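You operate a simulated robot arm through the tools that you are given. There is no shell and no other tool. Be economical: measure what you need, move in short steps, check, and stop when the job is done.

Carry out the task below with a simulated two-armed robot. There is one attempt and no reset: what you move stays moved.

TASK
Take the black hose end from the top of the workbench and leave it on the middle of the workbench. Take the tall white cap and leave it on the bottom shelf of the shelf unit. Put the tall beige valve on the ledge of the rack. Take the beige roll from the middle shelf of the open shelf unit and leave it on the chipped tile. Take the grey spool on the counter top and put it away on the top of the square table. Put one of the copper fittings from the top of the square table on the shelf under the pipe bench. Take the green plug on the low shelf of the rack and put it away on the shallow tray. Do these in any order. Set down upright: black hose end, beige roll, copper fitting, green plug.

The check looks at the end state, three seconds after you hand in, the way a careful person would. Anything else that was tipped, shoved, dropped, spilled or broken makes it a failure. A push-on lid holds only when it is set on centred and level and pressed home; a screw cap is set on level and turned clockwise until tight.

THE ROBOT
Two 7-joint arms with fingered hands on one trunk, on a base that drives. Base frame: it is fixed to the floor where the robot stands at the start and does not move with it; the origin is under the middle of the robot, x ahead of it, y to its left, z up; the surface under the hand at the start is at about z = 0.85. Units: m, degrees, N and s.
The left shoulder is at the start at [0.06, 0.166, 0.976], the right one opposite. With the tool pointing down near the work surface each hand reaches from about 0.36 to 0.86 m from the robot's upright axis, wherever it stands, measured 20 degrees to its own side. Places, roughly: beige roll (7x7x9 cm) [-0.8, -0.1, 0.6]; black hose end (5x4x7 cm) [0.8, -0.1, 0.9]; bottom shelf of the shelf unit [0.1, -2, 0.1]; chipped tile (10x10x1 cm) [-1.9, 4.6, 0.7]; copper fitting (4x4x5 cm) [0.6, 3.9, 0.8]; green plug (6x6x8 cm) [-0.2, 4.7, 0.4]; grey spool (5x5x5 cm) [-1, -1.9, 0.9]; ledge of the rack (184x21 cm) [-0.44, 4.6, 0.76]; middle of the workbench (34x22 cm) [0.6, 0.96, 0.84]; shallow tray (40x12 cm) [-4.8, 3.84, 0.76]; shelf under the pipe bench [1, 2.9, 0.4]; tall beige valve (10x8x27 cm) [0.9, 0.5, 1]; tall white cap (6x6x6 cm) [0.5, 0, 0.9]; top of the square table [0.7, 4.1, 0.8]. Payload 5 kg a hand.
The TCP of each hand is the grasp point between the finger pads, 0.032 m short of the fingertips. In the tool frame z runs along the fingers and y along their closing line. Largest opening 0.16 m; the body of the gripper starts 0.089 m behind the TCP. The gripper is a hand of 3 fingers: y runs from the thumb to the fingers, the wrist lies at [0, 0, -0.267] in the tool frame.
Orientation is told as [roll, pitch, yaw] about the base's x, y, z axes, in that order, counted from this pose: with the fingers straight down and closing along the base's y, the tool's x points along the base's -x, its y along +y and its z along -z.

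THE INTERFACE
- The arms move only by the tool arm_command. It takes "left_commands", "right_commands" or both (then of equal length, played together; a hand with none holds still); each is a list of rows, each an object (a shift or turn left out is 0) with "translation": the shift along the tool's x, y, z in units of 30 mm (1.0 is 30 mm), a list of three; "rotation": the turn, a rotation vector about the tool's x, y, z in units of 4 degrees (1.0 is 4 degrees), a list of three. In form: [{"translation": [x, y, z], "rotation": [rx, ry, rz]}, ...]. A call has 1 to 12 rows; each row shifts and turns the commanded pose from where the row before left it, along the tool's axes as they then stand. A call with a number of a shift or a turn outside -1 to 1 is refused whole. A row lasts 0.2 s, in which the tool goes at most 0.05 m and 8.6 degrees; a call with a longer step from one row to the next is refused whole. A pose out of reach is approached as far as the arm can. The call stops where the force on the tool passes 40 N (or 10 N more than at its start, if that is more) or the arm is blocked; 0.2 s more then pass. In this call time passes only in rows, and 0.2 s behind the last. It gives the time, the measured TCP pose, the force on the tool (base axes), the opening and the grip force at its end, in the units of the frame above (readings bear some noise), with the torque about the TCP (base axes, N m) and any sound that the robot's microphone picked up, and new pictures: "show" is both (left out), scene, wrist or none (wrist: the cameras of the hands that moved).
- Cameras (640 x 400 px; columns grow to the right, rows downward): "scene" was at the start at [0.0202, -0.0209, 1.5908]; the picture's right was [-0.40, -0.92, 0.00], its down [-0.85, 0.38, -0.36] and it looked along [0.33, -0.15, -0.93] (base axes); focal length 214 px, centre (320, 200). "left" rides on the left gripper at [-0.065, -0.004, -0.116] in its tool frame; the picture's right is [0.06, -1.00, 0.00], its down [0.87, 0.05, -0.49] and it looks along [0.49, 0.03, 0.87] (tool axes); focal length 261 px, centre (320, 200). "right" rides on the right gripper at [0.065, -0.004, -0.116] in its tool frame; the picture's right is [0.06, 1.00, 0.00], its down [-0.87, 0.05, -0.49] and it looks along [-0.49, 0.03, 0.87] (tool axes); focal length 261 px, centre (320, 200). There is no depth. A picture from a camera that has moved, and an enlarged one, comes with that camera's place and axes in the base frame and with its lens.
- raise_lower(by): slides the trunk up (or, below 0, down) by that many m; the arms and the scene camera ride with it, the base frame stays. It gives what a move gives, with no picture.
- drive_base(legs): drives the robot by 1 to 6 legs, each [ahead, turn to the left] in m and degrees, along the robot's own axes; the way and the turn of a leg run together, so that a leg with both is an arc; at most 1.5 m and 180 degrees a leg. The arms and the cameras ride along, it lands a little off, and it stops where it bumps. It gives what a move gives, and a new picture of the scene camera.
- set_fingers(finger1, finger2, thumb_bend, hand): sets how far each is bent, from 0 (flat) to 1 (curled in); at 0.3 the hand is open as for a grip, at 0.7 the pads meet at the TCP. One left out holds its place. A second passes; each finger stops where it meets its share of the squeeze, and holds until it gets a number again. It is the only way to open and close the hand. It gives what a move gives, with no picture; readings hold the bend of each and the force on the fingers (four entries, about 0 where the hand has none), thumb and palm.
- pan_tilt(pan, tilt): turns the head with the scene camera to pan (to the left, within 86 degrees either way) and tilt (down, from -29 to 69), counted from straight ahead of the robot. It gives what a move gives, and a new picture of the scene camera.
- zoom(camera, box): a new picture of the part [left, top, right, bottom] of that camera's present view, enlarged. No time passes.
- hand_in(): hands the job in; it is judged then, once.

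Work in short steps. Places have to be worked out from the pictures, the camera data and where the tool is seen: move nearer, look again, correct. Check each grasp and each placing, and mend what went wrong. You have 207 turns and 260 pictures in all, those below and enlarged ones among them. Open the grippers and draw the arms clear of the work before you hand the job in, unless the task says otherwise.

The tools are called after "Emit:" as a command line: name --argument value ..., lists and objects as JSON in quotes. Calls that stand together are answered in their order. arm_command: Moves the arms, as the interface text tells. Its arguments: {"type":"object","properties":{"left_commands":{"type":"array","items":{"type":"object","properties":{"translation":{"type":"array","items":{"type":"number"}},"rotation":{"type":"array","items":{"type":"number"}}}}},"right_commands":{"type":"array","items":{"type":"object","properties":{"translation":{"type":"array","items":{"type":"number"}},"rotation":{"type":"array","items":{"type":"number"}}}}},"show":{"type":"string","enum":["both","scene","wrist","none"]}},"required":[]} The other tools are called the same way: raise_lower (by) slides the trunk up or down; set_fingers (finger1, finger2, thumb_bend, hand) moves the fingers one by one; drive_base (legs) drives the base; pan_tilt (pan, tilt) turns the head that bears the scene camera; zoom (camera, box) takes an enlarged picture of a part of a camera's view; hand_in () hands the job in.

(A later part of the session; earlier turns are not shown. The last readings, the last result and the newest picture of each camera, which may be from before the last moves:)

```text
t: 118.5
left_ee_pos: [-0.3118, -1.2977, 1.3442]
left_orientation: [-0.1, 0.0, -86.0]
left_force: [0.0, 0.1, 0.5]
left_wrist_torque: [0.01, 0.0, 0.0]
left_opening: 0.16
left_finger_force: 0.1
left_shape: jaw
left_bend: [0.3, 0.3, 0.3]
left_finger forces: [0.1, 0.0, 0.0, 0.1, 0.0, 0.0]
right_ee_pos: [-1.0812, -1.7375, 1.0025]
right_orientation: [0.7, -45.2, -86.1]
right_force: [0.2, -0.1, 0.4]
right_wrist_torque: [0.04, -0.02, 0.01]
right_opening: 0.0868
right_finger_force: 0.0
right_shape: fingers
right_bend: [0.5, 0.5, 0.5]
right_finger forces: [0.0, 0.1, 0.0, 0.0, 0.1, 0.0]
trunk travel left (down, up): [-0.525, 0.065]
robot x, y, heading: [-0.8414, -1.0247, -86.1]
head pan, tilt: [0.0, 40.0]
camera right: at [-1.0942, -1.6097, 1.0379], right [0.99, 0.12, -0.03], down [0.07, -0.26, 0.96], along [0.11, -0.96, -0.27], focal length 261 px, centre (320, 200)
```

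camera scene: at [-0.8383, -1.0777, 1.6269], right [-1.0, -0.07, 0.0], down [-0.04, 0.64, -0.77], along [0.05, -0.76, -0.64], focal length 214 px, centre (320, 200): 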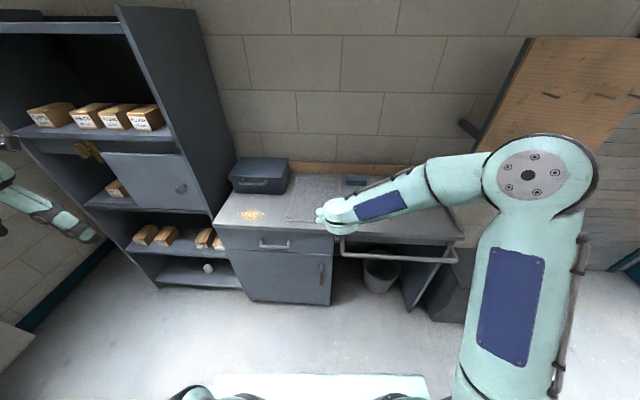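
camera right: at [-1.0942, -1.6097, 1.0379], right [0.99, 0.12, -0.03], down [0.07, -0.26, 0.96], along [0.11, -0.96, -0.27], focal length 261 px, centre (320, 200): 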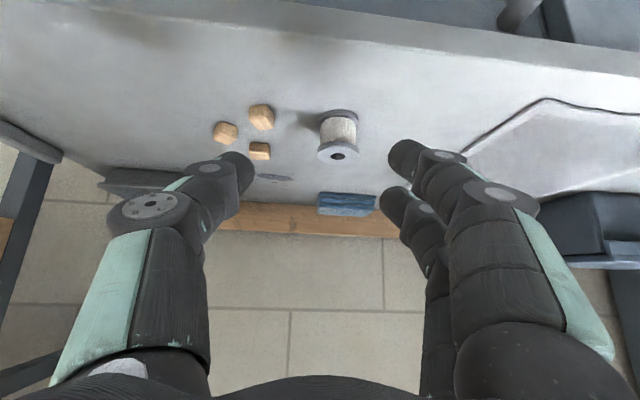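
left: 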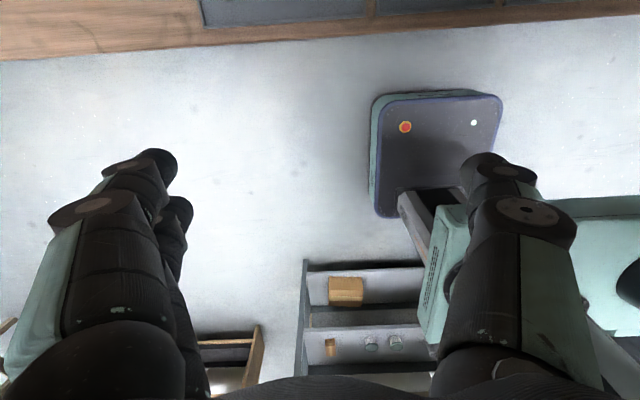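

Spool at about [-1.043, -1.893] on a counter at z≈0.85. I bring the hand vertical again for a full-height grip, then move above it.

Emit:
arm_command --right_commands '[{"rotation": [0, 1, 0]}, {"rotation": [0, 1, 0]}, {"rotation": [0, 1, 0]}, {"rotation": [0, 1, 0]}, {"rotation": [0, 1, 0]}, {"rotation": [0, 1, 0]}, {"rotation": [0, 1, 0]}, {"rotation": [0, 1, 0]}, {"rotation": [0, 1, 0]}, {"rotation": [0, 1, 0]}, {"rotation": [0, 1, 0]}, {"rotation": [0.2, 0.3, 0]}]' --show "none"

Emit:
arm_command --right_commands '[{"translation": [-0.9, 0.15, 0]}, {"translation": [-0.9, 0.15, 0]}, {"translation": [-0.9, 0.15, 0]}, {"translation": [-0.9, 0.15, 0]}, {"translation": [-0.9, 0.15, 0.3]}, {"translation": [-0.8, 0.15, 0.6]}]' --show "both"

```text
t: 121.0
left_ee_pos: [-0.3117, -1.2959, 1.3438]
left_orientation: [0.0, 0.1, -86.0]
left_force: [0.0, 0.5, -0.5]
left_wrist_torque: [-0.01, -0.02, 0.02]
left_opening: 0.1599
left_finger_force: 0.1
left_shape: jaw
left_bend: [0.3, 0.3, 0.3]
left_finger forces: [0.1, 0.0, 0.0, 0.0, 0.1, 0.0]
right_ee_pos: [-1.0857, -1.734, 0.9987]
right_orientation: [-1.0, -3.1, -86.1]
right_force: [0.3, 0.6, 0.7]
right_wrist_torque: [0.01, 0.01, -0.03]
right_opening: 0.0869
right_finger_force: 0.1
right_shape: fingers
right_bend: [0.5, 0.5, 0.5]
right_finger forces: [0.0, 0.1, 0.1, 0.1, 0.0, 0.0]
right hand out of reach, approached as far as the arm can: row 3
trunk travel left (down, up): [-0.525, 0.065]
robot x, y, heading: [-0.8437, -1.027, -86.1]
head pan, tilt: [0.0, 40.0]
```

```text
t: 122.5
left_ee_pos: [-0.3111, -1.2949, 1.3447]
left_orientation: [0.1, 0.0, -86.0]
left_force: [0.1, 0.2, 0.0]
left_wrist_torque: [-0.01, 0.02, 0.02]
left_opening: 0.1596
left_finger_force: 0.0
left_shape: jaw
left_bend: [0.3, 0.3, 0.3]
left_finger forces: [0.0, 0.0, 0.0, 0.0, 0.1, 0.0]
right_ee_pos: [-1.0382, -1.8643, 0.9849]
right_orientation: [-1.0, -3.2, -86.0]
right_force: [-0.1, 0.5, -0.8]
right_wrist_torque: [0.03, -0.06, -0.02]
right_opening: 0.087
right_finger_force: 0.0
right_shape: fingers
right_bend: [0.5, 0.5, 0.5]
right_finger forces: [0.1, 0.0, 0.0, 0.0, 0.1, 0.0]
right hand out of reach, approached as far as the arm can: row 5, 6
trunk travel left (down, up): [-0.525, 0.065]
robot x, y, heading: [-0.8459, -1.0249, -86.0]
head pan, tilt: [0.0, 40.0]
camera scene: at [-0.8388, -1.0771, 1.627], right [-1.0, -0.07, 0.0], down [-0.04, 0.64, -0.77], along [0.05, -0.76, -0.64], focal length 214 px, centre (320, 200)
camera right: at [-1.0445, -1.7931, 1.0977], right [0.99, 0.13, -0.02], down [0.12, -0.83, 0.54], along [0.05, -0.54, -0.84], focal length 261 px, centre (320, 200)
```

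scene: 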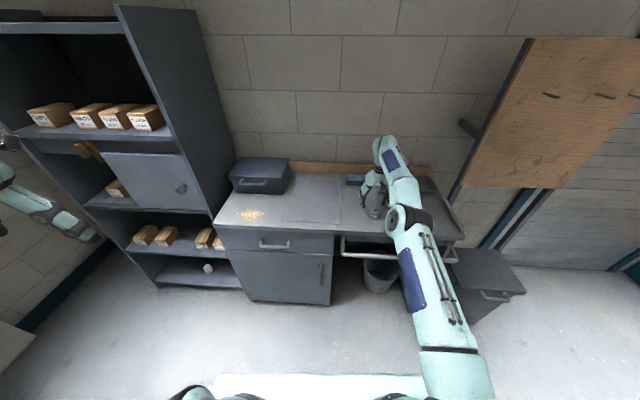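
right: 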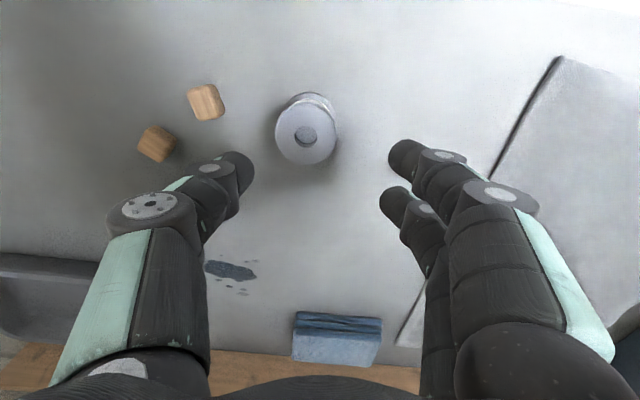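

The spool is centred at about [-1.05, -1.862], just between the fingers. Lower to grasp height.

Emit:
arm_command --right_commands '[{"translation": [0, -0.4, 0.6]}, {"translation": [0, 0, 1]}, {"translation": [0, 0, 1]}, {"translation": [0, 0, 0.6]}]' --show "wrist"

```text
t: 123.3
left_ee_pos: [-0.3119, -1.2961, 1.3434]
left_orientation: [0.0, 0.1, -86.2]
left_force: [-0.4, -0.8, 0.0]
left_wrist_torque: [0.12, -0.04, -0.05]
left_opening: 0.1597
left_finger_force: 0.1
left_shape: jaw
left_bend: [0.3, 0.3, 0.3]
left_finger forces: [0.0, 0.0, 0.0, 0.0, 0.0, 0.0]
right_ee_pos: [-1.0488, -1.8745, 0.9223]
right_orientation: [-0.7, -4.1, -86.3]
right_force: [-1.3, 4.5, 18.5]
right_wrist_torque: [0.67, -1.0, 0.36]
right_opening: 0.0878
right_finger_force: 9.7
right_shape: fingers
right_bend: [0.52, 0.5, 0.5]
right_finger forces: [19.0, 0.0, 0.1, 0.0, 0.0, 0.0]
trunk travel left (down, up): [-0.525, 0.065]
robot x, y, heading: [-0.8389, -1.0238, -86.2]
head pan, tilt: [0.0, 40.0]
stopped in row 4 (right hand): the force on the tool passed its limit at 49 N (the readings are from after the stop); the commanded pose is now the measured one
camera right: at [-1.056, -1.8016, 1.0329], right [0.99, 0.13, -0.02], down [0.11, -0.83, 0.55], along [0.06, -0.55, -0.83], focal length 261 px, centre (320, 200)
```

right: 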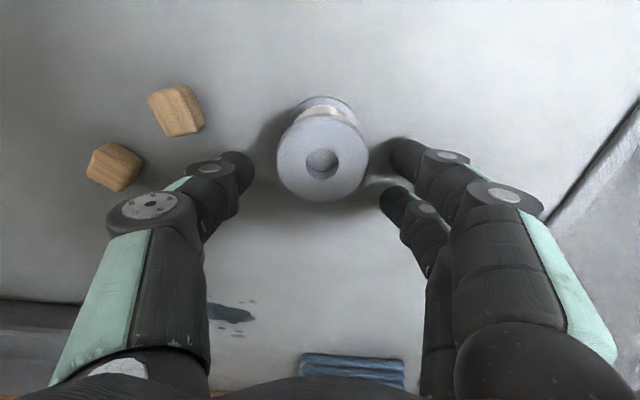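

The finger touched the counter (so its top is nearer z≈0.88). Spool is about 1 cm nearer to me than the pads; shift, then close.

Emit:
arm_command --right_commands '[{"translation": [0.2, 0, -0.15]}, {"translation": [0.25, 0, 0]}]' --show "wrist"

Emit:
set_fingers --hand "right" --finger1 0.7 --finger2 0.7 --thumb_bend 0.7

Emit:
arm_command --right_commands '[{"translation": [0, 0, -0.5]}, {"translation": [0, 0, -1]}, {"translation": [0, 0, -1]}]' --show "wrist"

```text
t: 123.9
left_ee_pos: [-0.3116, -1.296, 1.3443]
left_orientation: [-0.1, 0.1, -86.1]
left_force: [-0.4, -0.1, -0.1]
left_wrist_torque: [-0.04, 0.03, -0.02]
left_opening: 0.1598
left_finger_force: 0.1
left_shape: jaw
left_bend: [0.3, 0.3, 0.3]
left_finger forces: [0.0, 0.0, 0.0, 0.0, 0.0, 0.0]
right_ee_pos: [-1.0488, -1.8598, 0.9219]
right_orientation: [-0.8, -3.8, -86.3]
right_force: [-0.1, -2.0, 10.6]
right_wrist_torque: [0.19, -0.56, -0.07]
right_opening: 0.0879
right_finger_force: 5.2
right_shape: fingers
right_bend: [0.51, 0.5, 0.5]
right_finger forces: [11.0, 0.0, 0.0, 0.0, 0.0, 0.0]
trunk travel left (down, up): [-0.525, 0.065]
robot x, y, heading: [-0.8445, -1.0206, -86.2]
head pan, tilt: [0.0, 40.0]
camera right: at [-1.0557, -1.7869, 1.0333], right [0.99, 0.13, -0.02], down [0.12, -0.83, 0.55], along [0.06, -0.55, -0.84], focal length 261 px, centre (320, 200)
```

right: 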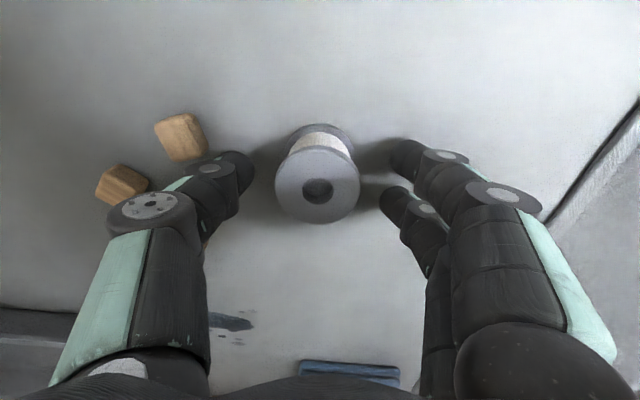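

```text
t: 124.9
left_ee_pos: [-0.3126, -1.2956, 1.3441]
left_orientation: [-0.1, 0.0, -86.1]
left_force: [-0.4, -0.6, 0.5]
left_wrist_torque: [-0.01, 0.05, 0.0]
left_opening: 0.16
left_finger_force: 0.1
left_shape: jaw
left_bend: [0.3, 0.3, 0.3]
left_finger forces: [0.0, 0.0, 0.1, 0.0, 0.0, 0.0]
right_ee_pos: [-1.0491, -1.8592, 0.922]
right_orientation: [-0.7, -3.9, -86.1]
right_force: [0.6, -0.4, 4.9]
right_wrist_torque: [0.06, -0.07, -0.03]
right_opening: 0.0301
right_finger_force: 12.0
right_shape: fingers
right_bend: [0.65, 0.69, 0.69]
right_finger forces: [8.7, 0.9, 0.0, 0.0, 15.0, 0.0]
trunk travel left (down, up): [-0.525, 0.065]
robot x, y, heading: [-0.839, -1.0221, -86.1]
head pan, tilt: [0.0, 40.0]
```

```text
t: 125.7
left_ee_pos: [-0.3119, -1.2952, 1.3439]
left_orientation: [-0.2, 0.1, -86.1]
left_force: [-0.5, -0.1, 0.5]
left_wrist_torque: [-0.01, 0.03, -0.04]
left_opening: 0.1598
left_finger_force: 0.0
left_shape: jaw
left_bend: [0.3, 0.3, 0.3]
left_finger forces: [0.0, 0.0, 0.1, 0.1, 0.0, 0.0]
right_ee_pos: [-1.049, -1.8537, 0.9965]
right_orientation: [-0.8, -3.8, -86.2]
right_force: [0.3, -0.1, -0.6]
right_wrist_torque: [0.0, 0.03, -0.01]
right_opening: 0.0291
right_finger_force: 10.8
right_shape: fingers
right_bend: [0.64, 0.69, 0.69]
right_finger forces: [5.8, 1.9, 0.0, 0.0, 14.1, 0.0]
trunk travel left (down, up): [-0.525, 0.065]
robot x, y, heading: [-0.8411, -1.0275, -86.1]
head pan, tilt: [0.0, 40.0]
camera right: at [-1.0555, -1.7821, 1.108], right [0.99, 0.13, -0.02], down [0.12, -0.83, 0.55], along [0.06, -0.55, -0.84], focal length 261 px, centre (320, 200)
```

right: 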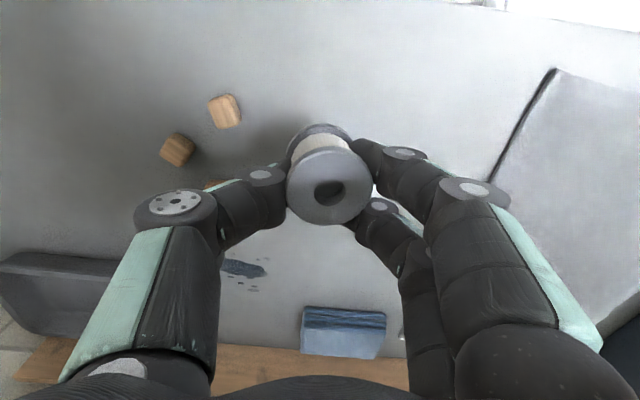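

Spool held. Retract and raise the right hand, then drive round to face the open shelf unit.

Emit:
arm_command --right_commands '[{"translation": [0.2, 0, -1]}, {"translation": [0.9, 0, -0.8]}, {"translation": [0.9, 0, -0.8]}, {"translation": [0.9, 0, -0.6]}, {"translation": [0.9, 0, -0.4]}, {"translation": [0.9, 0, 0]}, {"translation": [0.9, 0, 0]}, {"translation": [0.9, 0, 0]}, {"translation": [0.9, 0, 0]}, {"translation": [0.9, 0, 0]}]' --show "none"

Emit:
drive_base --legs '[[0, 86], [0.83, 0], [0, 90], [1.12, 0]]'

Emit:
pan_tilt --pan 80 --tilt 45

```text
t: 127.9
left_ee_pos: [-0.3124, -1.2964, 1.3432]
left_orientation: [-0.1, 0.1, -86.1]
left_force: [0.4, 0.1, 0.2]
left_wrist_torque: [-0.02, -0.04, -0.01]
left_opening: 0.1599
left_finger_force: 0.0
left_shape: jaw
left_bend: [0.3, 0.3, 0.3]
left_finger forces: [0.1, 0.0, 0.1, 0.1, 0.0, 0.1]
right_ee_pos: [-1.0635, -1.6005, 1.0877]
right_orientation: [-0.8, -3.9, -86.2]
right_force: [0.8, 0.3, 0.0]
right_wrist_torque: [0.0, 0.04, -0.02]
right_opening: 0.0291
right_finger_force: 11.1
right_shape: fingers
right_bend: [0.64, 0.69, 0.69]
right_finger forces: [5.8, 1.7, 0.0, 0.1, 14.0, 0.0]
trunk travel left (down, up): [-0.525, 0.065]
robot x, y, heading: [-0.839, -1.0228, -86.1]
head pan, tilt: [0.0, 40.0]
```

```text
t: 145.4
left_ee_pos: [-0.4596, 0.4107, 1.343]
left_orientation: [-0.1, 0.1, 88.0]
left_force: [-0.4, -0.1, 0.4]
left_wrist_torque: [-0.01, -0.02, 0.0]
left_opening: 0.1599
left_finger_force: 0.2
left_shape: jaw
left_bend: [0.3, 0.3, 0.3]
left_finger forces: [0.1, 0.0, 0.0, 0.0, 0.1, 0.0]
right_ee_pos: [0.3199, 0.6343, 1.0863]
right_orientation: [-0.7, -3.8, 87.7]
right_force: [-0.1, 0.2, -0.5]
right_wrist_torque: [0.0, 0.01, 0.01]
right_opening: 0.0286
right_finger_force: 10.3
right_shape: fingers
right_bend: [0.64, 0.69, 0.69]
right_finger forces: [5.5, 2.0, 0.0, 0.0, 13.7, 0.1]
trunk travel left (down, up): [-0.525, 0.065]
robot x, y, heading: [0.0441, 0.083, 87.7]
head pan, tilt: [0.0, 40.0]
camera scene: at [0.0391, 0.1404, 1.6269], right [1.0, -0.04, 0.0], down [-0.02, -0.64, -0.77], along [0.03, 0.77, -0.64], focal length 214 px, centre (320, 200)
```

scene: 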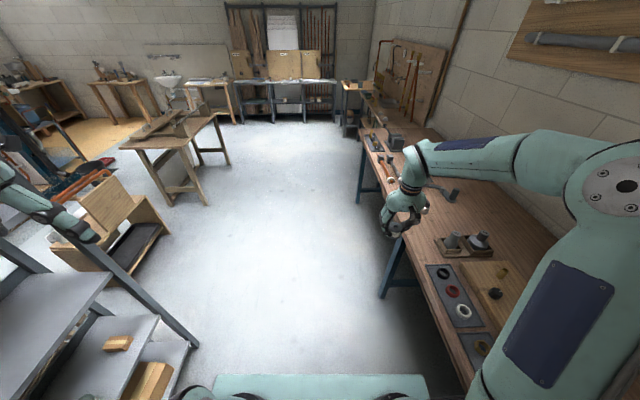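

```text
t: 146.9
left_ee_pos: [-0.4598, 0.4103, 1.3435]
left_orientation: [0.0, 0.0, 88.0]
left_force: [-0.4, -0.3, -0.2]
left_wrist_torque: [-0.01, -0.04, 0.01]
left_opening: 0.1598
left_finger_force: 0.0
left_shape: jaw
left_bend: [0.3, 0.3, 0.3]
left_finger forces: [0.0, 0.0, 0.0, 0.1, 0.1, 0.1]
right_ee_pos: [0.319, 0.6323, 1.087]
right_orientation: [-0.7, -4.0, 87.7]
right_force: [0.0, -0.5, 0.0]
right_wrist_torque: [-0.02, 0.0, -0.04]
right_opening: 0.0286
right_finger_force: 10.2
right_shape: fingers
right_bend: [0.64, 0.69, 0.69]
right_finger forces: [5.5, 2.0, 0.0, 0.1, 13.6, 0.0]
trunk travel left (down, up): [-0.525, 0.065]
robot x, y, heading: [0.0368, 0.0818, 87.9]
head pan, tilt: [80.0, 45.0]
camera scene: at [-0.0435, 0.0721, 1.6196], right [0.21, 0.98, 0.0], down [0.69, -0.15, -0.71], along [-0.69, 0.15, -0.71], focal length 214 px, centre (320, 200)
```

scene: 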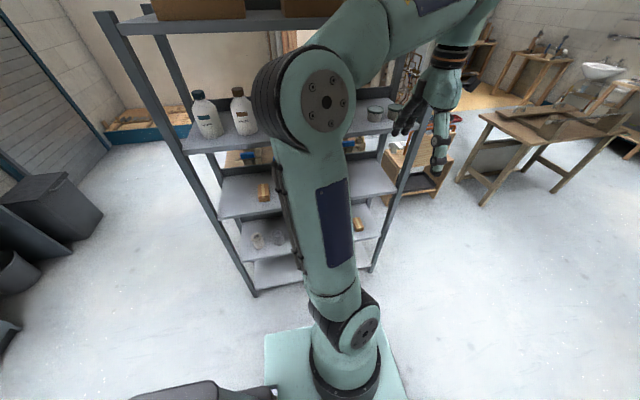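

The roll shelf is at z≈0.55 with the shelf above at ≈0.88, front at x≈-0.75. Turn to face it.

Emit:
drive_base --legs '[[0, 92]]'

Emit:
pan_tilt --pan 15 --tilt 50

```text
t: 151.4
left_ee_pos: [-0.2667, -0.4297, 1.3443]
left_orientation: [0.0, 0.0, -179.7]
left_force: [-1.0, -0.2, -0.5]
left_wrist_torque: [0.04, 0.02, 0.01]
left_opening: 0.1599
left_finger_force: 0.1
left_shape: jaw
left_bend: [0.3, 0.3, 0.3]
left_finger forces: [0.0, 0.1, 0.1, 0.0, 0.1, 0.0]
right_ee_pos: [-0.5229, 0.3397, 1.0872]
right_orientation: [-0.6, -3.8, -179.8]
right_force: [-0.1, 0.4, 0.8]
right_wrist_torque: [0.01, 0.02, 0.04]
right_opening: 0.0285
right_finger_force: 10.8
right_shape: fingers
right_bend: [0.64, 0.69, 0.69]
right_finger forces: [5.3, 2.0, 0.0, 0.1, 13.4, 0.0]
trunk travel left (down, up): [-0.525, 0.065]
robot x, y, heading: [0.038, 0.0852, -179.7]
head pan, tilt: [80.0, 45.0]
camera scene: at [0.0537, 0.0047, 1.6196], right [-0.99, 0.17, 0.0], down [0.12, 0.7, -0.71], along [-0.12, -0.7, -0.71], focal length 214 px, centre (320, 200)
```

scene: 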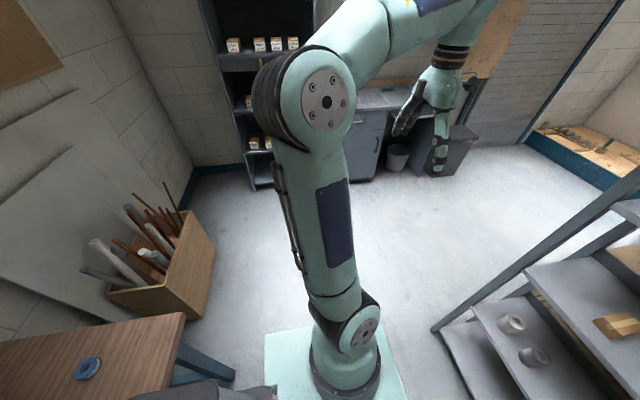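

```text
t: 152.7
left_ee_pos: [-0.2657, -0.4285, 1.3443]
left_orientation: [0.1, 0.2, -179.5]
left_force: [-0.4, 0.6, 0.0]
left_wrist_torque: [0.0, -0.02, 0.0]
left_opening: 0.1599
left_finger_force: 0.1
left_shape: jaw
left_bend: [0.3, 0.3, 0.3]
left_finger forces: [0.1, 0.1, 0.0, 0.0, 0.0, 0.0]
right_ee_pos: [-0.5229, 0.3397, 1.0878]
right_orientation: [-0.7, -4.0, -179.7]
right_force: [-0.7, 0.4, -0.6]
right_wrist_torque: [0.0, -0.02, 0.01]
right_opening: 0.0286
right_finger_force: 11.1
right_shape: fingers
right_bend: [0.64, 0.69, 0.69]
right_finger forces: [5.3, 2.0, 0.1, 0.0, 13.5, 0.0]
trunk travel left (down, up): [-0.525, 0.065]
robot x, y, heading: [0.0406, 0.0853, -179.5]
head pan, tilt: [15.0, 50.0]
camera scene: at [-0.0071, 0.0644, 1.6127], right [-0.27, 0.96, 0.0], down [0.74, 0.2, -0.64], along [-0.62, -0.17, -0.77], focal length 214 px, centre (320, 200)
```

scene: 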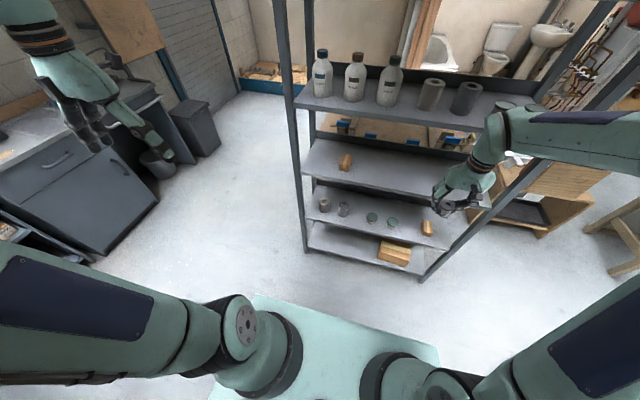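

Emit:
zoom --camera "scene" --box '[280, 140, 460, 280]'

```text
2.86 times, centred on (370, 210) of scene
camera zoom: at [-0.0071, 0.0644, 1.6127], right [-0.27, 0.96, 0.0], down [0.74, 0.2, -0.64], along [-0.62, -0.17, -0.77], focal length 613 px, centre (177, 171)
```

zoom: 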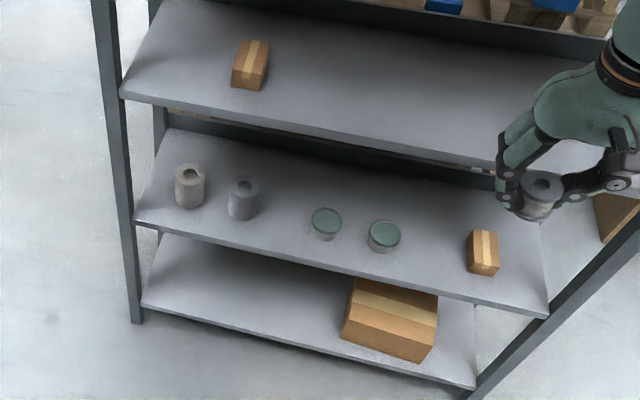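

Roll at about [-0.82, -0.13], shelf z≈0.505. I'll pitch the left hand 50° forward, lower the trunk 0.3 and bring the hand in front of the bay.

Emit:
arm_command --left_commands '[{"rotation": [0, -1, 0]}, {"rotation": [0, -1, 0]}, {"rotation": [0, -1, 0]}, {"rotation": [0, -1, 0]}, {"rotation": [0, -1, 0]}, {"rotation": [0, -1, 0]}, {"rotation": [0, -1, 0]}, {"rotation": [0, -1, 0]}, {"rotation": [0, -1, 0]}, {"rotation": [0, -1, 0]}, {"rotation": [0, -1, 0]}, {"rotation": [0, -1, 0]}]' --show "none"

Emit:
set_fingers --hand "left" --finger1 0.46 --finger2 0.46 --thumb_bend 0.46

Emit:
raise_lower --by -0.3

Emit:
arm_command --left_commands '[{"translation": [0, -0.8, 0.8]}, {"translation": [0, -0.8, 0.8]}, {"translation": [0, -0.8, 0.8]}, {"translation": [0, -0.8, 0.8]}, {"translation": [0, -0.8, 0.8]}, {"translation": [0, -0.8, 0.8]}, {"translation": [0, -0.8, 0.8]}, {"translation": [0, -0.8, 0.8]}, {"translation": [0, -0.8, 0.8]}, {"translation": [0, -0.8, 0.8]}, {"translation": [0, -0.8, 0.8]}, {"translation": [0, -0.8, 0.8]}]' --show "both"

```text
t: 155.3
left_ee_pos: [-0.2651, -0.429, 1.3455]
left_orientation: [0.0, -47.9, -179.4]
left_force: [0.8, 0.1, 0.1]
left_wrist_torque: [0.01, 0.0, -0.01]
left_opening: 0.1598
left_finger_force: 0.1
left_shape: jaw
left_bend: [0.3, 0.3, 0.3]
left_finger forces: [0.1, 0.0, 0.0, 0.0, 0.0, 0.0]
right_ee_pos: [-0.5225, 0.34, 1.0881]
right_orientation: [-0.7, -3.9, -179.6]
right_force: [-1.2, 0.2, -0.9]
right_wrist_torque: [-0.01, 0.01, 0.0]
right_opening: 0.0284
right_finger_force: 10.6
right_shape: fingers
right_bend: [0.64, 0.69, 0.69]
right_finger forces: [5.4, 2.0, 0.0, 0.1, 13.5, 0.1]
trunk travel left (down, up): [-0.525, 0.065]
robot x, y, heading: [0.0384, 0.0836, -179.6]
head pan, tilt: [15.0, 50.0]
```

```text
t: 156.3
left_ee_pos: [-0.2654, -0.4285, 1.3432]
left_orientation: [-0.1, -47.9, -179.6]
left_force: [-0.3, -0.2, 0.3]
left_wrist_torque: [-0.01, 0.01, 0.0]
left_opening: 0.1042
left_finger_force: 0.1
left_shape: fingers
left_bend: [0.46, 0.46, 0.46]
left_finger forces: [0.1, 0.0, 0.1, 0.0, 0.0, 0.0]
right_ee_pos: [-0.5234, 0.3395, 1.0864]
right_orientation: [-0.7, -3.9, -179.8]
right_force: [-0.2, 0.3, -0.2]
right_wrist_torque: [-0.05, 0.02, -0.01]
right_opening: 0.0283
right_finger_force: 10.0
right_shape: fingers
right_bend: [0.64, 0.69, 0.69]
right_finger forces: [5.3, 2.0, 0.0, 0.1, 13.4, 0.0]
trunk travel left (down, up): [-0.525, 0.065]
robot x, y, heading: [0.0357, 0.0803, -179.6]
head pan, tilt: [15.0, 50.0]
```

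```text
t: 159.3
left_ee_pos: [-0.2647, -0.4283, 1.0438]
left_orientation: [-0.1, -47.9, -179.5]
left_force: [-0.3, 0.3, -0.2]
left_wrist_torque: [0.0, 0.0, 0.0]
left_opening: 0.1045
left_finger_force: 0.0
left_shape: fingers
left_bend: [0.46, 0.46, 0.46]
left_finger forces: [0.1, 0.0, 0.0, 0.0, 0.0, 0.0]
right_ee_pos: [-0.5227, 0.3393, 0.7875]
right_orientation: [-0.7, -4.0, -179.8]
right_force: [-0.3, 0.6, 0.7]
right_wrist_torque: [0.02, 0.02, 0.0]
right_opening: 0.0284
right_finger_force: 10.7
right_shape: fingers
right_bend: [0.64, 0.69, 0.69]
right_finger forces: [5.4, 1.9, 0.1, 0.0, 13.5, 0.0]
trunk travel left (down, up): [-0.225, 0.365]
robot x, y, heading: [0.0363, 0.0826, -179.2]
head pan, tilt: [15.0, 50.0]
```

```text
t: 161.9
left_ee_pos: [-0.4828, -0.1416, 0.8523]
left_orientation: [-0.1, -47.9, -179.4]
left_force: [0.6, 0.6, 0.0]
left_wrist_torque: [0.01, -0.01, 0.02]
left_opening: 0.1039
left_finger_force: 0.1
left_shape: fingers
left_bend: [0.46, 0.46, 0.46]
left_finger forces: [0.1, 0.0, 0.0, 0.0, 0.1, 0.0]
right_ee_pos: [-0.5218, 0.3414, 0.7867]
right_orientation: [-0.7, -3.9, -179.8]
right_force: [0.0, -0.4, 0.3]
right_wrist_torque: [0.03, 0.01, 0.0]
right_opening: 0.0285
right_finger_force: 10.5
right_shape: fingers
right_bend: [0.64, 0.69, 0.69]
right_finger forces: [5.4, 2.0, 0.1, 0.1, 13.3, 0.0]
trunk travel left (down, up): [-0.225, 0.365]
robot x, y, heading: [0.0382, 0.0883, -179.4]
head pan, tilt: [15.0, 50.0]
camera scene: at [-0.0072, 0.0646, 1.3127], right [-0.27, 0.96, 0.0], down [0.74, 0.2, -0.64], along [-0.62, -0.17, -0.77], focal length 214 px, centre (320, 200)
camera left: at [-0.4405, -0.1379, 0.9777], right [0.03, 1.0, -0.05], down [0.95, -0.04, -0.32], along [-0.32, -0.03, -0.95], focal length 261 px, centre (320, 200)
```

scene: 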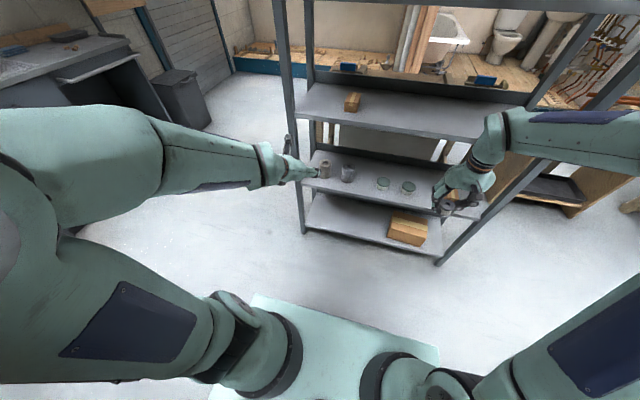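
left: 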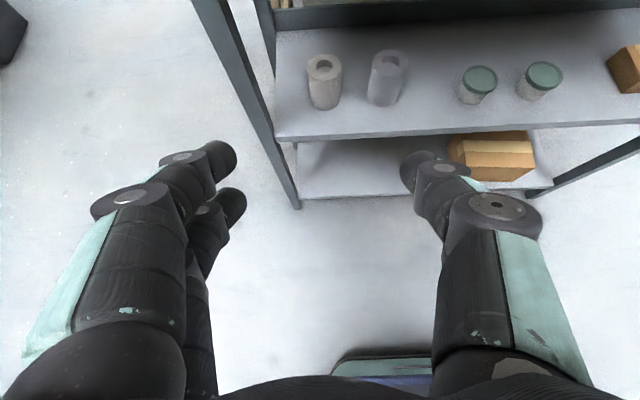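

The roll lies straight along the finger direction, ~0.45 m ahead. Advance 0.25 m and check again.

Emit:
arm_command --left_commands '[{"translation": [0, -0.1, 1]}, {"translation": [0, -0.1, 1]}, {"translation": [0, 0, 1]}, {"translation": [0, 0, 1]}, {"translation": [0, 0, 1]}, {"translation": [0, 0, 1]}, {"translation": [0, 0, 1]}, {"translation": [0, 0, 1]}]' --show "wrist"

```text
t: 163.7
left_ee_pos: [-0.659, -0.1372, 0.6907]
left_orientation: [0.0, -47.8, -179.6]
left_force: [-0.5, 0.3, 0.4]
left_wrist_torque: [0.0, -0.02, -0.01]
left_opening: 0.1037
left_finger_force: 0.0
left_shape: fingers
left_bend: [0.46, 0.46, 0.46]
left_finger forces: [0.1, 0.0, 0.1, 0.0, 0.1, 0.1]
right_ee_pos: [-0.5223, 0.3398, 0.7876]
right_orientation: [-0.7, -3.8, -179.7]
right_force: [-0.7, 0.7, -0.6]
right_wrist_torque: [-0.03, 0.02, -0.03]
right_opening: 0.0284
right_finger_force: 10.5
right_shape: fingers
right_bend: [0.64, 0.69, 0.69]
right_finger forces: [5.4, 2.0, 0.0, 0.1, 13.3, 0.0]
trunk travel left (down, up): [-0.225, 0.365]
robot x, y, heading: [0.04, 0.0853, -179.5]
head pan, tilt: [15.0, 50.0]
camera left: at [-0.6188, -0.1329, 0.8149], right [0.04, 1.0, -0.05], down [0.95, -0.05, -0.31], along [-0.32, -0.03, -0.95], focal length 261 px, centre (320, 200)
```

left: 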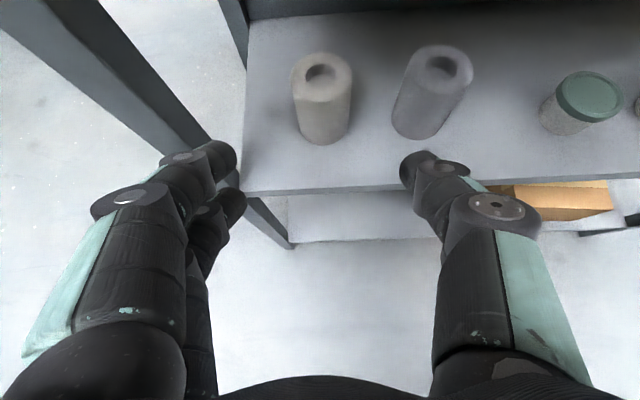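

Roll confirmed at [-0.822, -0.133], z 0.51–0.60. Go in the remaining 0.2 m.

Emit:
arm_command --left_commands '[{"translation": [-0.05, -0.05, 1]}, {"translation": [-0.05, -0.05, 1]}, {"translation": [-0.05, 0, 1]}, {"translation": [-0.05, 0, 1]}, {"translation": [-0.05, 0, 1]}, {"translation": [-0.05, 0, 1]}, {"translation": [0, 0, 0.6]}]' --show "wrist"

```text
t: 165.3
left_ee_pos: [-0.7176, -0.0645, 0.5948]
left_orientation: [0.1, -48.1, -179.6]
left_force: [-0.7, 0.8, 0.1]
left_wrist_torque: [0.0, 0.0, 0.01]
left_opening: 0.1036
left_finger_force: 0.0
left_shape: fingers
left_bend: [0.46, 0.46, 0.46]
left_finger forces: [0.0, 0.1, 0.1, 0.0, 0.0, 0.0]
left hand out of reach, approached as far as the arm can: row 2, 3, 4, 5, 6, 7
right_ee_pos: [-0.5218, 0.3408, 0.7875]
right_orientation: [-0.7, -3.9, -179.8]
right_force: [0.4, 0.1, -0.4]
right_wrist_torque: [0.03, -0.03, 0.0]
right_opening: 0.0282
right_finger_force: 10.3
right_shape: fingers
right_bend: [0.64, 0.69, 0.69]
right_finger forces: [5.4, 2.0, 0.0, 0.1, 13.3, 0.0]
trunk travel left (down, up): [-0.225, 0.365]
robot x, y, heading: [0.039, 0.078, -179.6]
head pan, tilt: [15.0, 50.0]
camera left: at [-0.6765, -0.0608, 0.7199], right [0.03, 1.0, -0.05], down [0.95, -0.05, -0.32], along [-0.32, -0.04, -0.95], focal length 261 px, centre (320, 200)
```

left: 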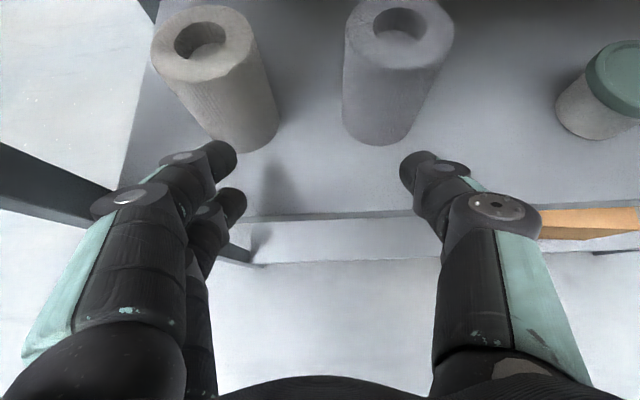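

The arm ran into a joint limit and drifted sideways, touching nothing. I back the hand out to the earlier pose and retract the right hand, then use base and trunk for the approach.

Emit:
arm_command --left_commands '[{"translation": [-0.2, 0, -0.9]}, {"translation": [-0.2, 0, -0.9]}, {"translation": [-0.2, 0.5, -0.9]}, {"translation": [-0.2, 0.9, -0.9]}, {"translation": [-0.2, 0.9, 0]}, {"translation": [0, 0, 0]}]' --right_commands '[{"translation": [0.9, 0, 0]}, {"translation": [0.9, 0, 0]}, {"translation": [0.9, 0, 0]}, {"translation": [0.9, 0, 0]}, {"translation": [0.9, 0, 0]}, {"translation": [0, 0, 0]}]' --show "wrist"

```text
t: 166.7
left_ee_pos: [-0.659, -0.1333, 0.6896]
left_orientation: [-0.1, -47.9, -179.5]
left_force: [-0.1, -0.4, 0.6]
left_wrist_torque: [0.03, 0.0, 0.0]
left_opening: 0.1036
left_finger_force: 0.1
left_shape: fingers
left_bend: [0.46, 0.46, 0.46]
left_finger forces: [0.0, 0.0, 0.0, 0.1, 0.0, 0.0]
right_ee_pos: [-0.3874, 0.3429, 0.7773]
right_orientation: [-0.6, -3.9, -179.7]
right_force: [-0.5, 0.5, 0.7]
right_wrist_torque: [0.01, -0.03, 0.02]
right_opening: 0.0285
right_finger_force: 10.2
right_shape: fingers
right_bend: [0.64, 0.69, 0.69]
right_finger forces: [5.4, 2.0, 0.0, 0.0, 13.4, 0.1]
trunk travel left (down, up): [-0.225, 0.365]
robot x, y, heading: [0.0385, 0.0827, -179.7]
head pan, tilt: [15.0, 50.0]
camera right: at [-0.3151, 0.3459, 0.8898], right [0.07, -1.0, -0.02], down [-0.83, -0.07, 0.55], along [-0.55, -0.02, -0.84], focal length 261 px, centre (320, 200)
camera left: at [-0.6177, -0.1299, 0.8153], right [0.03, 1.0, -0.05], down [0.95, -0.05, -0.32], along [-0.32, -0.03, -0.95], focal length 261 px, centre (320, 200)
```

right: 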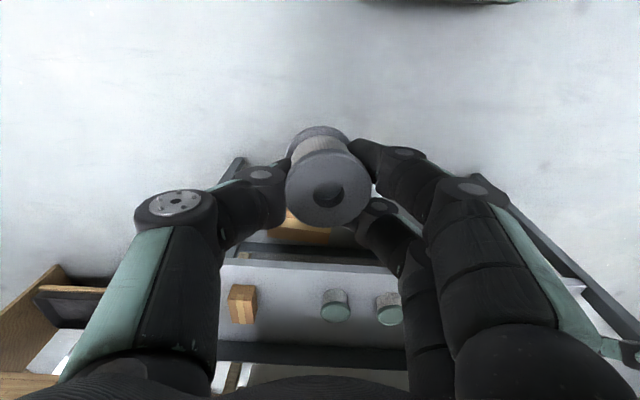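
left: 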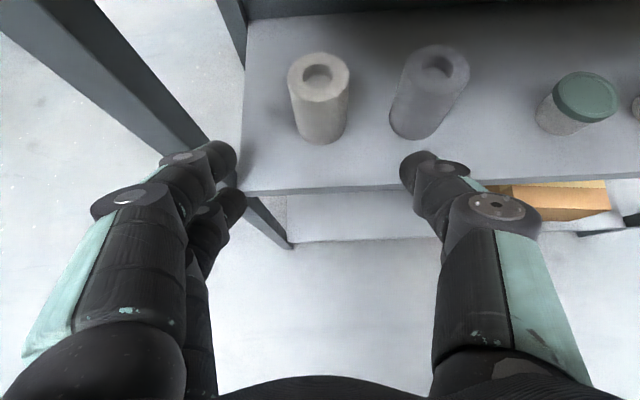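

Positioned again. Lower 3 cm, then drive 0.16 m so the fingers straddle the roll above its top.

Emit:
raise_lower --by -0.03

Emit:
drive_base --legs '[[0.16, 0]]'

Emit:
zoom --camera "left" --box '[0, 0, 640, 400]'

```text
t: 167.5
left_ee_pos: [-0.6587, -0.1344, 0.6611]
left_orientation: [-0.2, -48.0, -179.5]
left_force: [-0.7, 0.5, 0.1]
left_wrist_torque: [-0.01, 0.02, 0.0]
left_opening: 0.1037
left_finger_force: 0.0
left_shape: fingers
left_bend: [0.46, 0.46, 0.46]
left_finger forces: [0.0, 0.0, 0.0, 0.0, 0.0, 0.1]
right_ee_pos: [-0.3869, 0.344, 0.7484]
right_orientation: [-0.6, -3.9, -179.8]
right_force: [0.7, 0.5, -0.1]
right_wrist_torque: [0.02, 0.07, -0.02]
right_opening: 0.0284
right_finger_force: 10.8
right_shape: fingers
right_bend: [0.64, 0.69, 0.69]
right_finger forces: [5.4, 2.0, 0.0, 0.0, 13.3, 0.0]
trunk travel left (down, up): [-0.195, 0.395]
robot x, y, heading: [0.0386, 0.0842, -179.4]
head pan, tilt: [15.0, 50.0]
```

```text
t: 168.9
left_ee_pos: [-0.8203, -0.134, 0.6603]
left_orientation: [0.0, -47.9, -179.5]
left_force: [-0.2, -0.4, -0.7]
left_wrist_torque: [0.01, 0.01, 0.01]
left_opening: 0.1038
left_finger_force: 0.1
left_shape: fingers
left_bend: [0.46, 0.46, 0.46]
left_finger forces: [0.0, 0.0, 0.0, 0.1, 0.0, 0.0]
right_ee_pos: [-0.5483, 0.3432, 0.7483]
right_orientation: [-0.6, -3.9, -179.8]
right_force: [-0.2, -0.6, -0.5]
right_wrist_torque: [0.02, 0.03, 0.01]
right_opening: 0.0283
right_finger_force: 10.6
right_shape: fingers
right_bend: [0.64, 0.69, 0.69]
right_finger forces: [5.4, 2.0, 0.1, 0.0, 13.4, 0.1]
trunk travel left (down, up): [-0.195, 0.395]
robot x, y, heading: [-0.1263, 0.0846, -179.4]
head pan, tilt: [15.0, 50.0]
camera scene: at [-0.1688, 0.0636, 1.2827], right [-0.26, 0.96, 0.0], down [0.74, 0.2, -0.64], along [-0.62, -0.17, -0.77], focal length 214 px, centre (320, 200)
```

scene: 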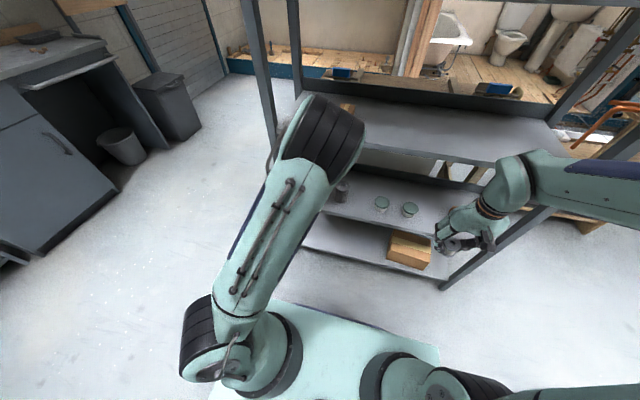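

```text
1.00 times, centred on (320, 200) of left (not enlarged: the box is as wide or as high as the picture)
camera zoom: at [-0.7798, -0.1295, 0.7852], right [0.04, 1.0, -0.05], down [0.95, -0.05, -0.32], along [-0.32, -0.03, -0.95], focal length 261 px, centre (320, 200)
```

zoom: 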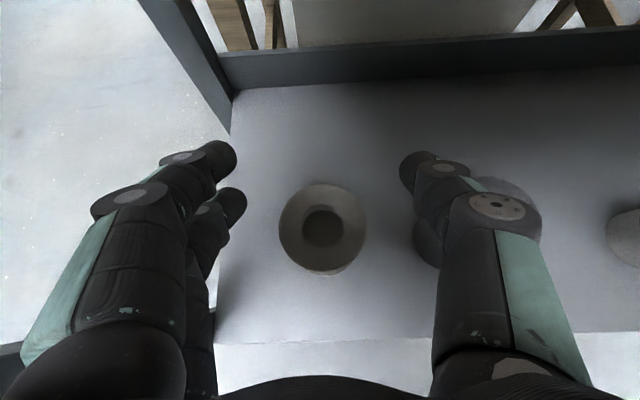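

The roll is centred at [-0.821, -0.134] between the fingers; the grey roll stands close by on the thumb side, so I narrow the hand slightly and then lower with the trunk.

Emit:
set_fingers --hand "left" --finger1 0.5 --finger2 0.5 --thumb_bend 0.5

Emit:
raise_lower --by -0.07

Emit:
zoom --camera "left" --box '[0, 0, 640, 400]'

```text
t: 169.9
left_ee_pos: [-0.8213, -0.1335, 0.6591]
left_orientation: [-0.1, -48.0, -179.6]
left_force: [0.1, 0.2, -0.2]
left_wrist_torque: [0.02, -0.03, -0.01]
left_opening: 0.0879
left_finger_force: 0.1
left_shape: fingers
left_bend: [0.5, 0.5, 0.5]
left_finger forces: [0.0, 0.0, 0.0, 0.1, 0.1, 0.0]
right_ee_pos: [-0.5499, 0.3428, 0.7488]
right_orientation: [-0.7, -3.8, -179.9]
right_force: [0.3, 0.5, -0.6]
right_wrist_torque: [-0.02, 0.01, -0.02]
right_opening: 0.0284
right_finger_force: 10.2
right_shape: fingers
right_bend: [0.64, 0.69, 0.69]
right_finger forces: [5.4, 2.0, 0.1, 0.0, 13.5, 0.1]
trunk travel left (down, up): [-0.195, 0.395]
robot x, y, heading: [-0.1227, 0.082, -179.7]
head pan, tilt: [15.0, 50.0]
```

```text
t: 171.0
left_ee_pos: [-0.8205, -0.1331, 0.5897]
left_orientation: [-0.1, -47.9, -179.7]
left_force: [0.8, 0.6, -0.7]
left_wrist_torque: [-0.02, -0.01, 0.03]
left_opening: 0.0877
left_finger_force: 0.0
left_shape: fingers
left_bend: [0.5, 0.5, 0.5]
left_finger forces: [0.1, 0.0, 0.0, 0.1, 0.1, 0.1]
right_ee_pos: [-0.5497, 0.3427, 0.6793]
right_orientation: [-0.8, -3.8, -179.8]
right_force: [-0.5, 0.2, -0.2]
right_wrist_torque: [0.04, 0.02, 0.0]
right_opening: 0.0285
right_finger_force: 10.1
right_shape: fingers
right_bend: [0.64, 0.69, 0.69]
right_finger forces: [5.4, 2.1, 0.0, 0.1, 13.4, 0.0]
trunk travel left (down, up): [-0.125, 0.465]
robot x, y, heading: [-0.1232, 0.0844, -179.7]
head pan, tilt: [15.0, 50.0]
```

```text
1.00 times, centred on (320, 200) of left (not enlarged: the box is as wide or as high as the picture)
camera zoom: at [-0.7798, -0.1295, 0.7153], right [0.04, 1.0, -0.05], down [0.95, -0.05, -0.32], along [-0.32, -0.03, -0.95], focal length 261 px, centre (320, 200)
```

zoom: 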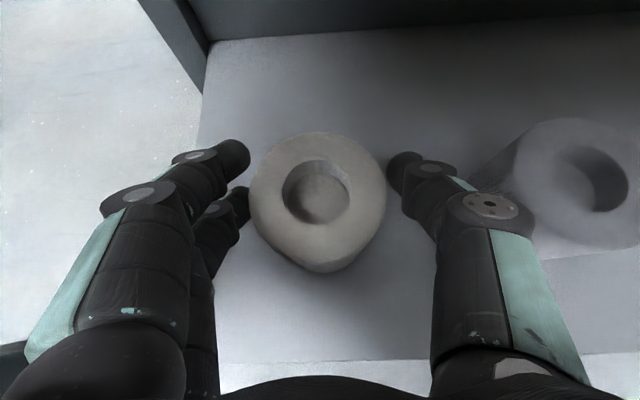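

Well straddled with the grey roll clear. Lower 2.5 cm more and grip.

Emit:
raise_lower --by -0.025

Emit:
set_fingers --hand "left" --finger1 0.7 --finger2 0.7 --thumb_bend 0.7

Emit:
raise_lower --by 0.07

Emit:
zoom --camera "left" --box '[0, 0, 640, 400]'

```text
t: 171.7
left_ee_pos: [-0.8214, -0.1334, 0.5656]
left_orientation: [-0.2, -47.9, -179.6]
left_force: [0.2, 0.6, 0.2]
left_wrist_torque: [0.0, 0.02, 0.01]
left_opening: 0.0881
left_finger_force: 0.0
left_shape: fingers
left_bend: [0.5, 0.5, 0.5]
left_finger forces: [0.0, 0.1, 0.1, 0.0, 0.1, 0.0]
right_ee_pos: [-0.5483, 0.3422, 0.6532]
right_orientation: [-0.6, -3.9, -179.8]
right_force: [-0.2, 0.5, -0.4]
right_wrist_torque: [0.0, -0.03, -0.01]
right_opening: 0.0285
right_finger_force: 10.2
right_shape: fingers
right_bend: [0.64, 0.69, 0.69]
right_finger forces: [5.4, 2.1, 0.0, 0.1, 13.4, 0.0]
trunk travel left (down, up): [-0.1, 0.49]
robot x, y, heading: [-0.126, 0.0835, -179.8]
head pan, tilt: [15.0, 50.0]
```

```text
t: 172.7
left_ee_pos: [-0.8213, -0.1336, 0.5649]
left_orientation: [-0.1, -47.9, -179.6]
left_force: [-0.8, 0.8, 1.3]
left_wrist_torque: [-0.04, 0.01, 0.01]
left_opening: 0.0463
left_finger_force: 18.7
left_shape: fingers
left_bend: [0.62, 0.56, 0.64]
left_finger forces: [9.0, 9.6, 0.1, 0.1, 19.5, 0.0]
right_ee_pos: [-0.5481, 0.3432, 0.6537]
right_orientation: [-0.7, -3.8, -179.7]
right_force: [-1.2, 0.7, -0.8]
right_wrist_torque: [0.01, -0.01, -0.03]
right_opening: 0.0282
right_finger_force: 10.5
right_shape: fingers
right_bend: [0.64, 0.69, 0.69]
right_finger forces: [5.4, 2.1, 0.0, 0.0, 13.4, 0.0]
trunk travel left (down, up): [-0.1, 0.49]
robot x, y, heading: [-0.1239, 0.0796, -179.3]
head pan, tilt: [15.0, 50.0]
```

```text
t: 173.8
left_ee_pos: [-0.8193, -0.1328, 0.6342]
left_orientation: [-0.2, -47.9, -179.6]
left_force: [-0.3, 0.0, -0.9]
left_wrist_torque: [-0.01, 0.0, -0.02]
left_opening: 0.046
left_finger_force: 18.4
left_shape: fingers
left_bend: [0.62, 0.56, 0.64]
left_finger forces: [8.8, 9.8, 0.1, 0.0, 18.7, 0.0]
right_ee_pos: [-0.5492, 0.3429, 0.7222]
right_orientation: [-0.7, -3.8, -179.9]
right_force: [-0.1, 0.2, 0.5]
right_wrist_torque: [-0.01, 0.05, 0.02]
right_opening: 0.0286
right_finger_force: 10.4
right_shape: fingers
right_bend: [0.64, 0.69, 0.69]
right_finger forces: [5.3, 2.1, 0.0, 0.1, 13.5, 0.1]
trunk travel left (down, up): [-0.17, 0.42]
robot x, y, heading: [-0.128, 0.0811, -179.8]
head pan, tilt: [15.0, 50.0]
```

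```text
1.00 times, centred on (320, 200) of left (not enlarged: the box is as wide or as high as the picture)
camera zoom: at [-0.7799, -0.1295, 0.76], right [0.04, 1.0, -0.05], down [0.95, -0.05, -0.32], along [-0.32, -0.03, -0.95], focal length 261 px, centre (320, 200)
```

zoom: 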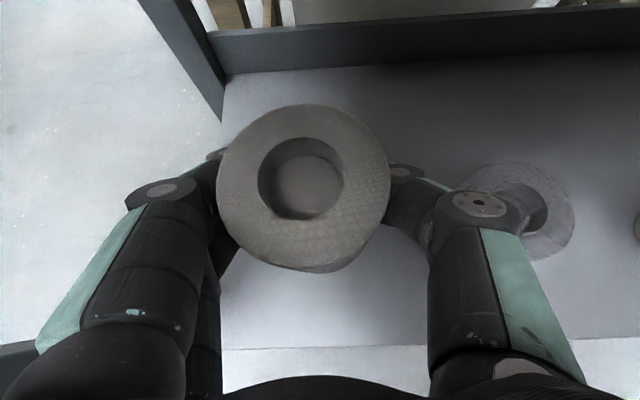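

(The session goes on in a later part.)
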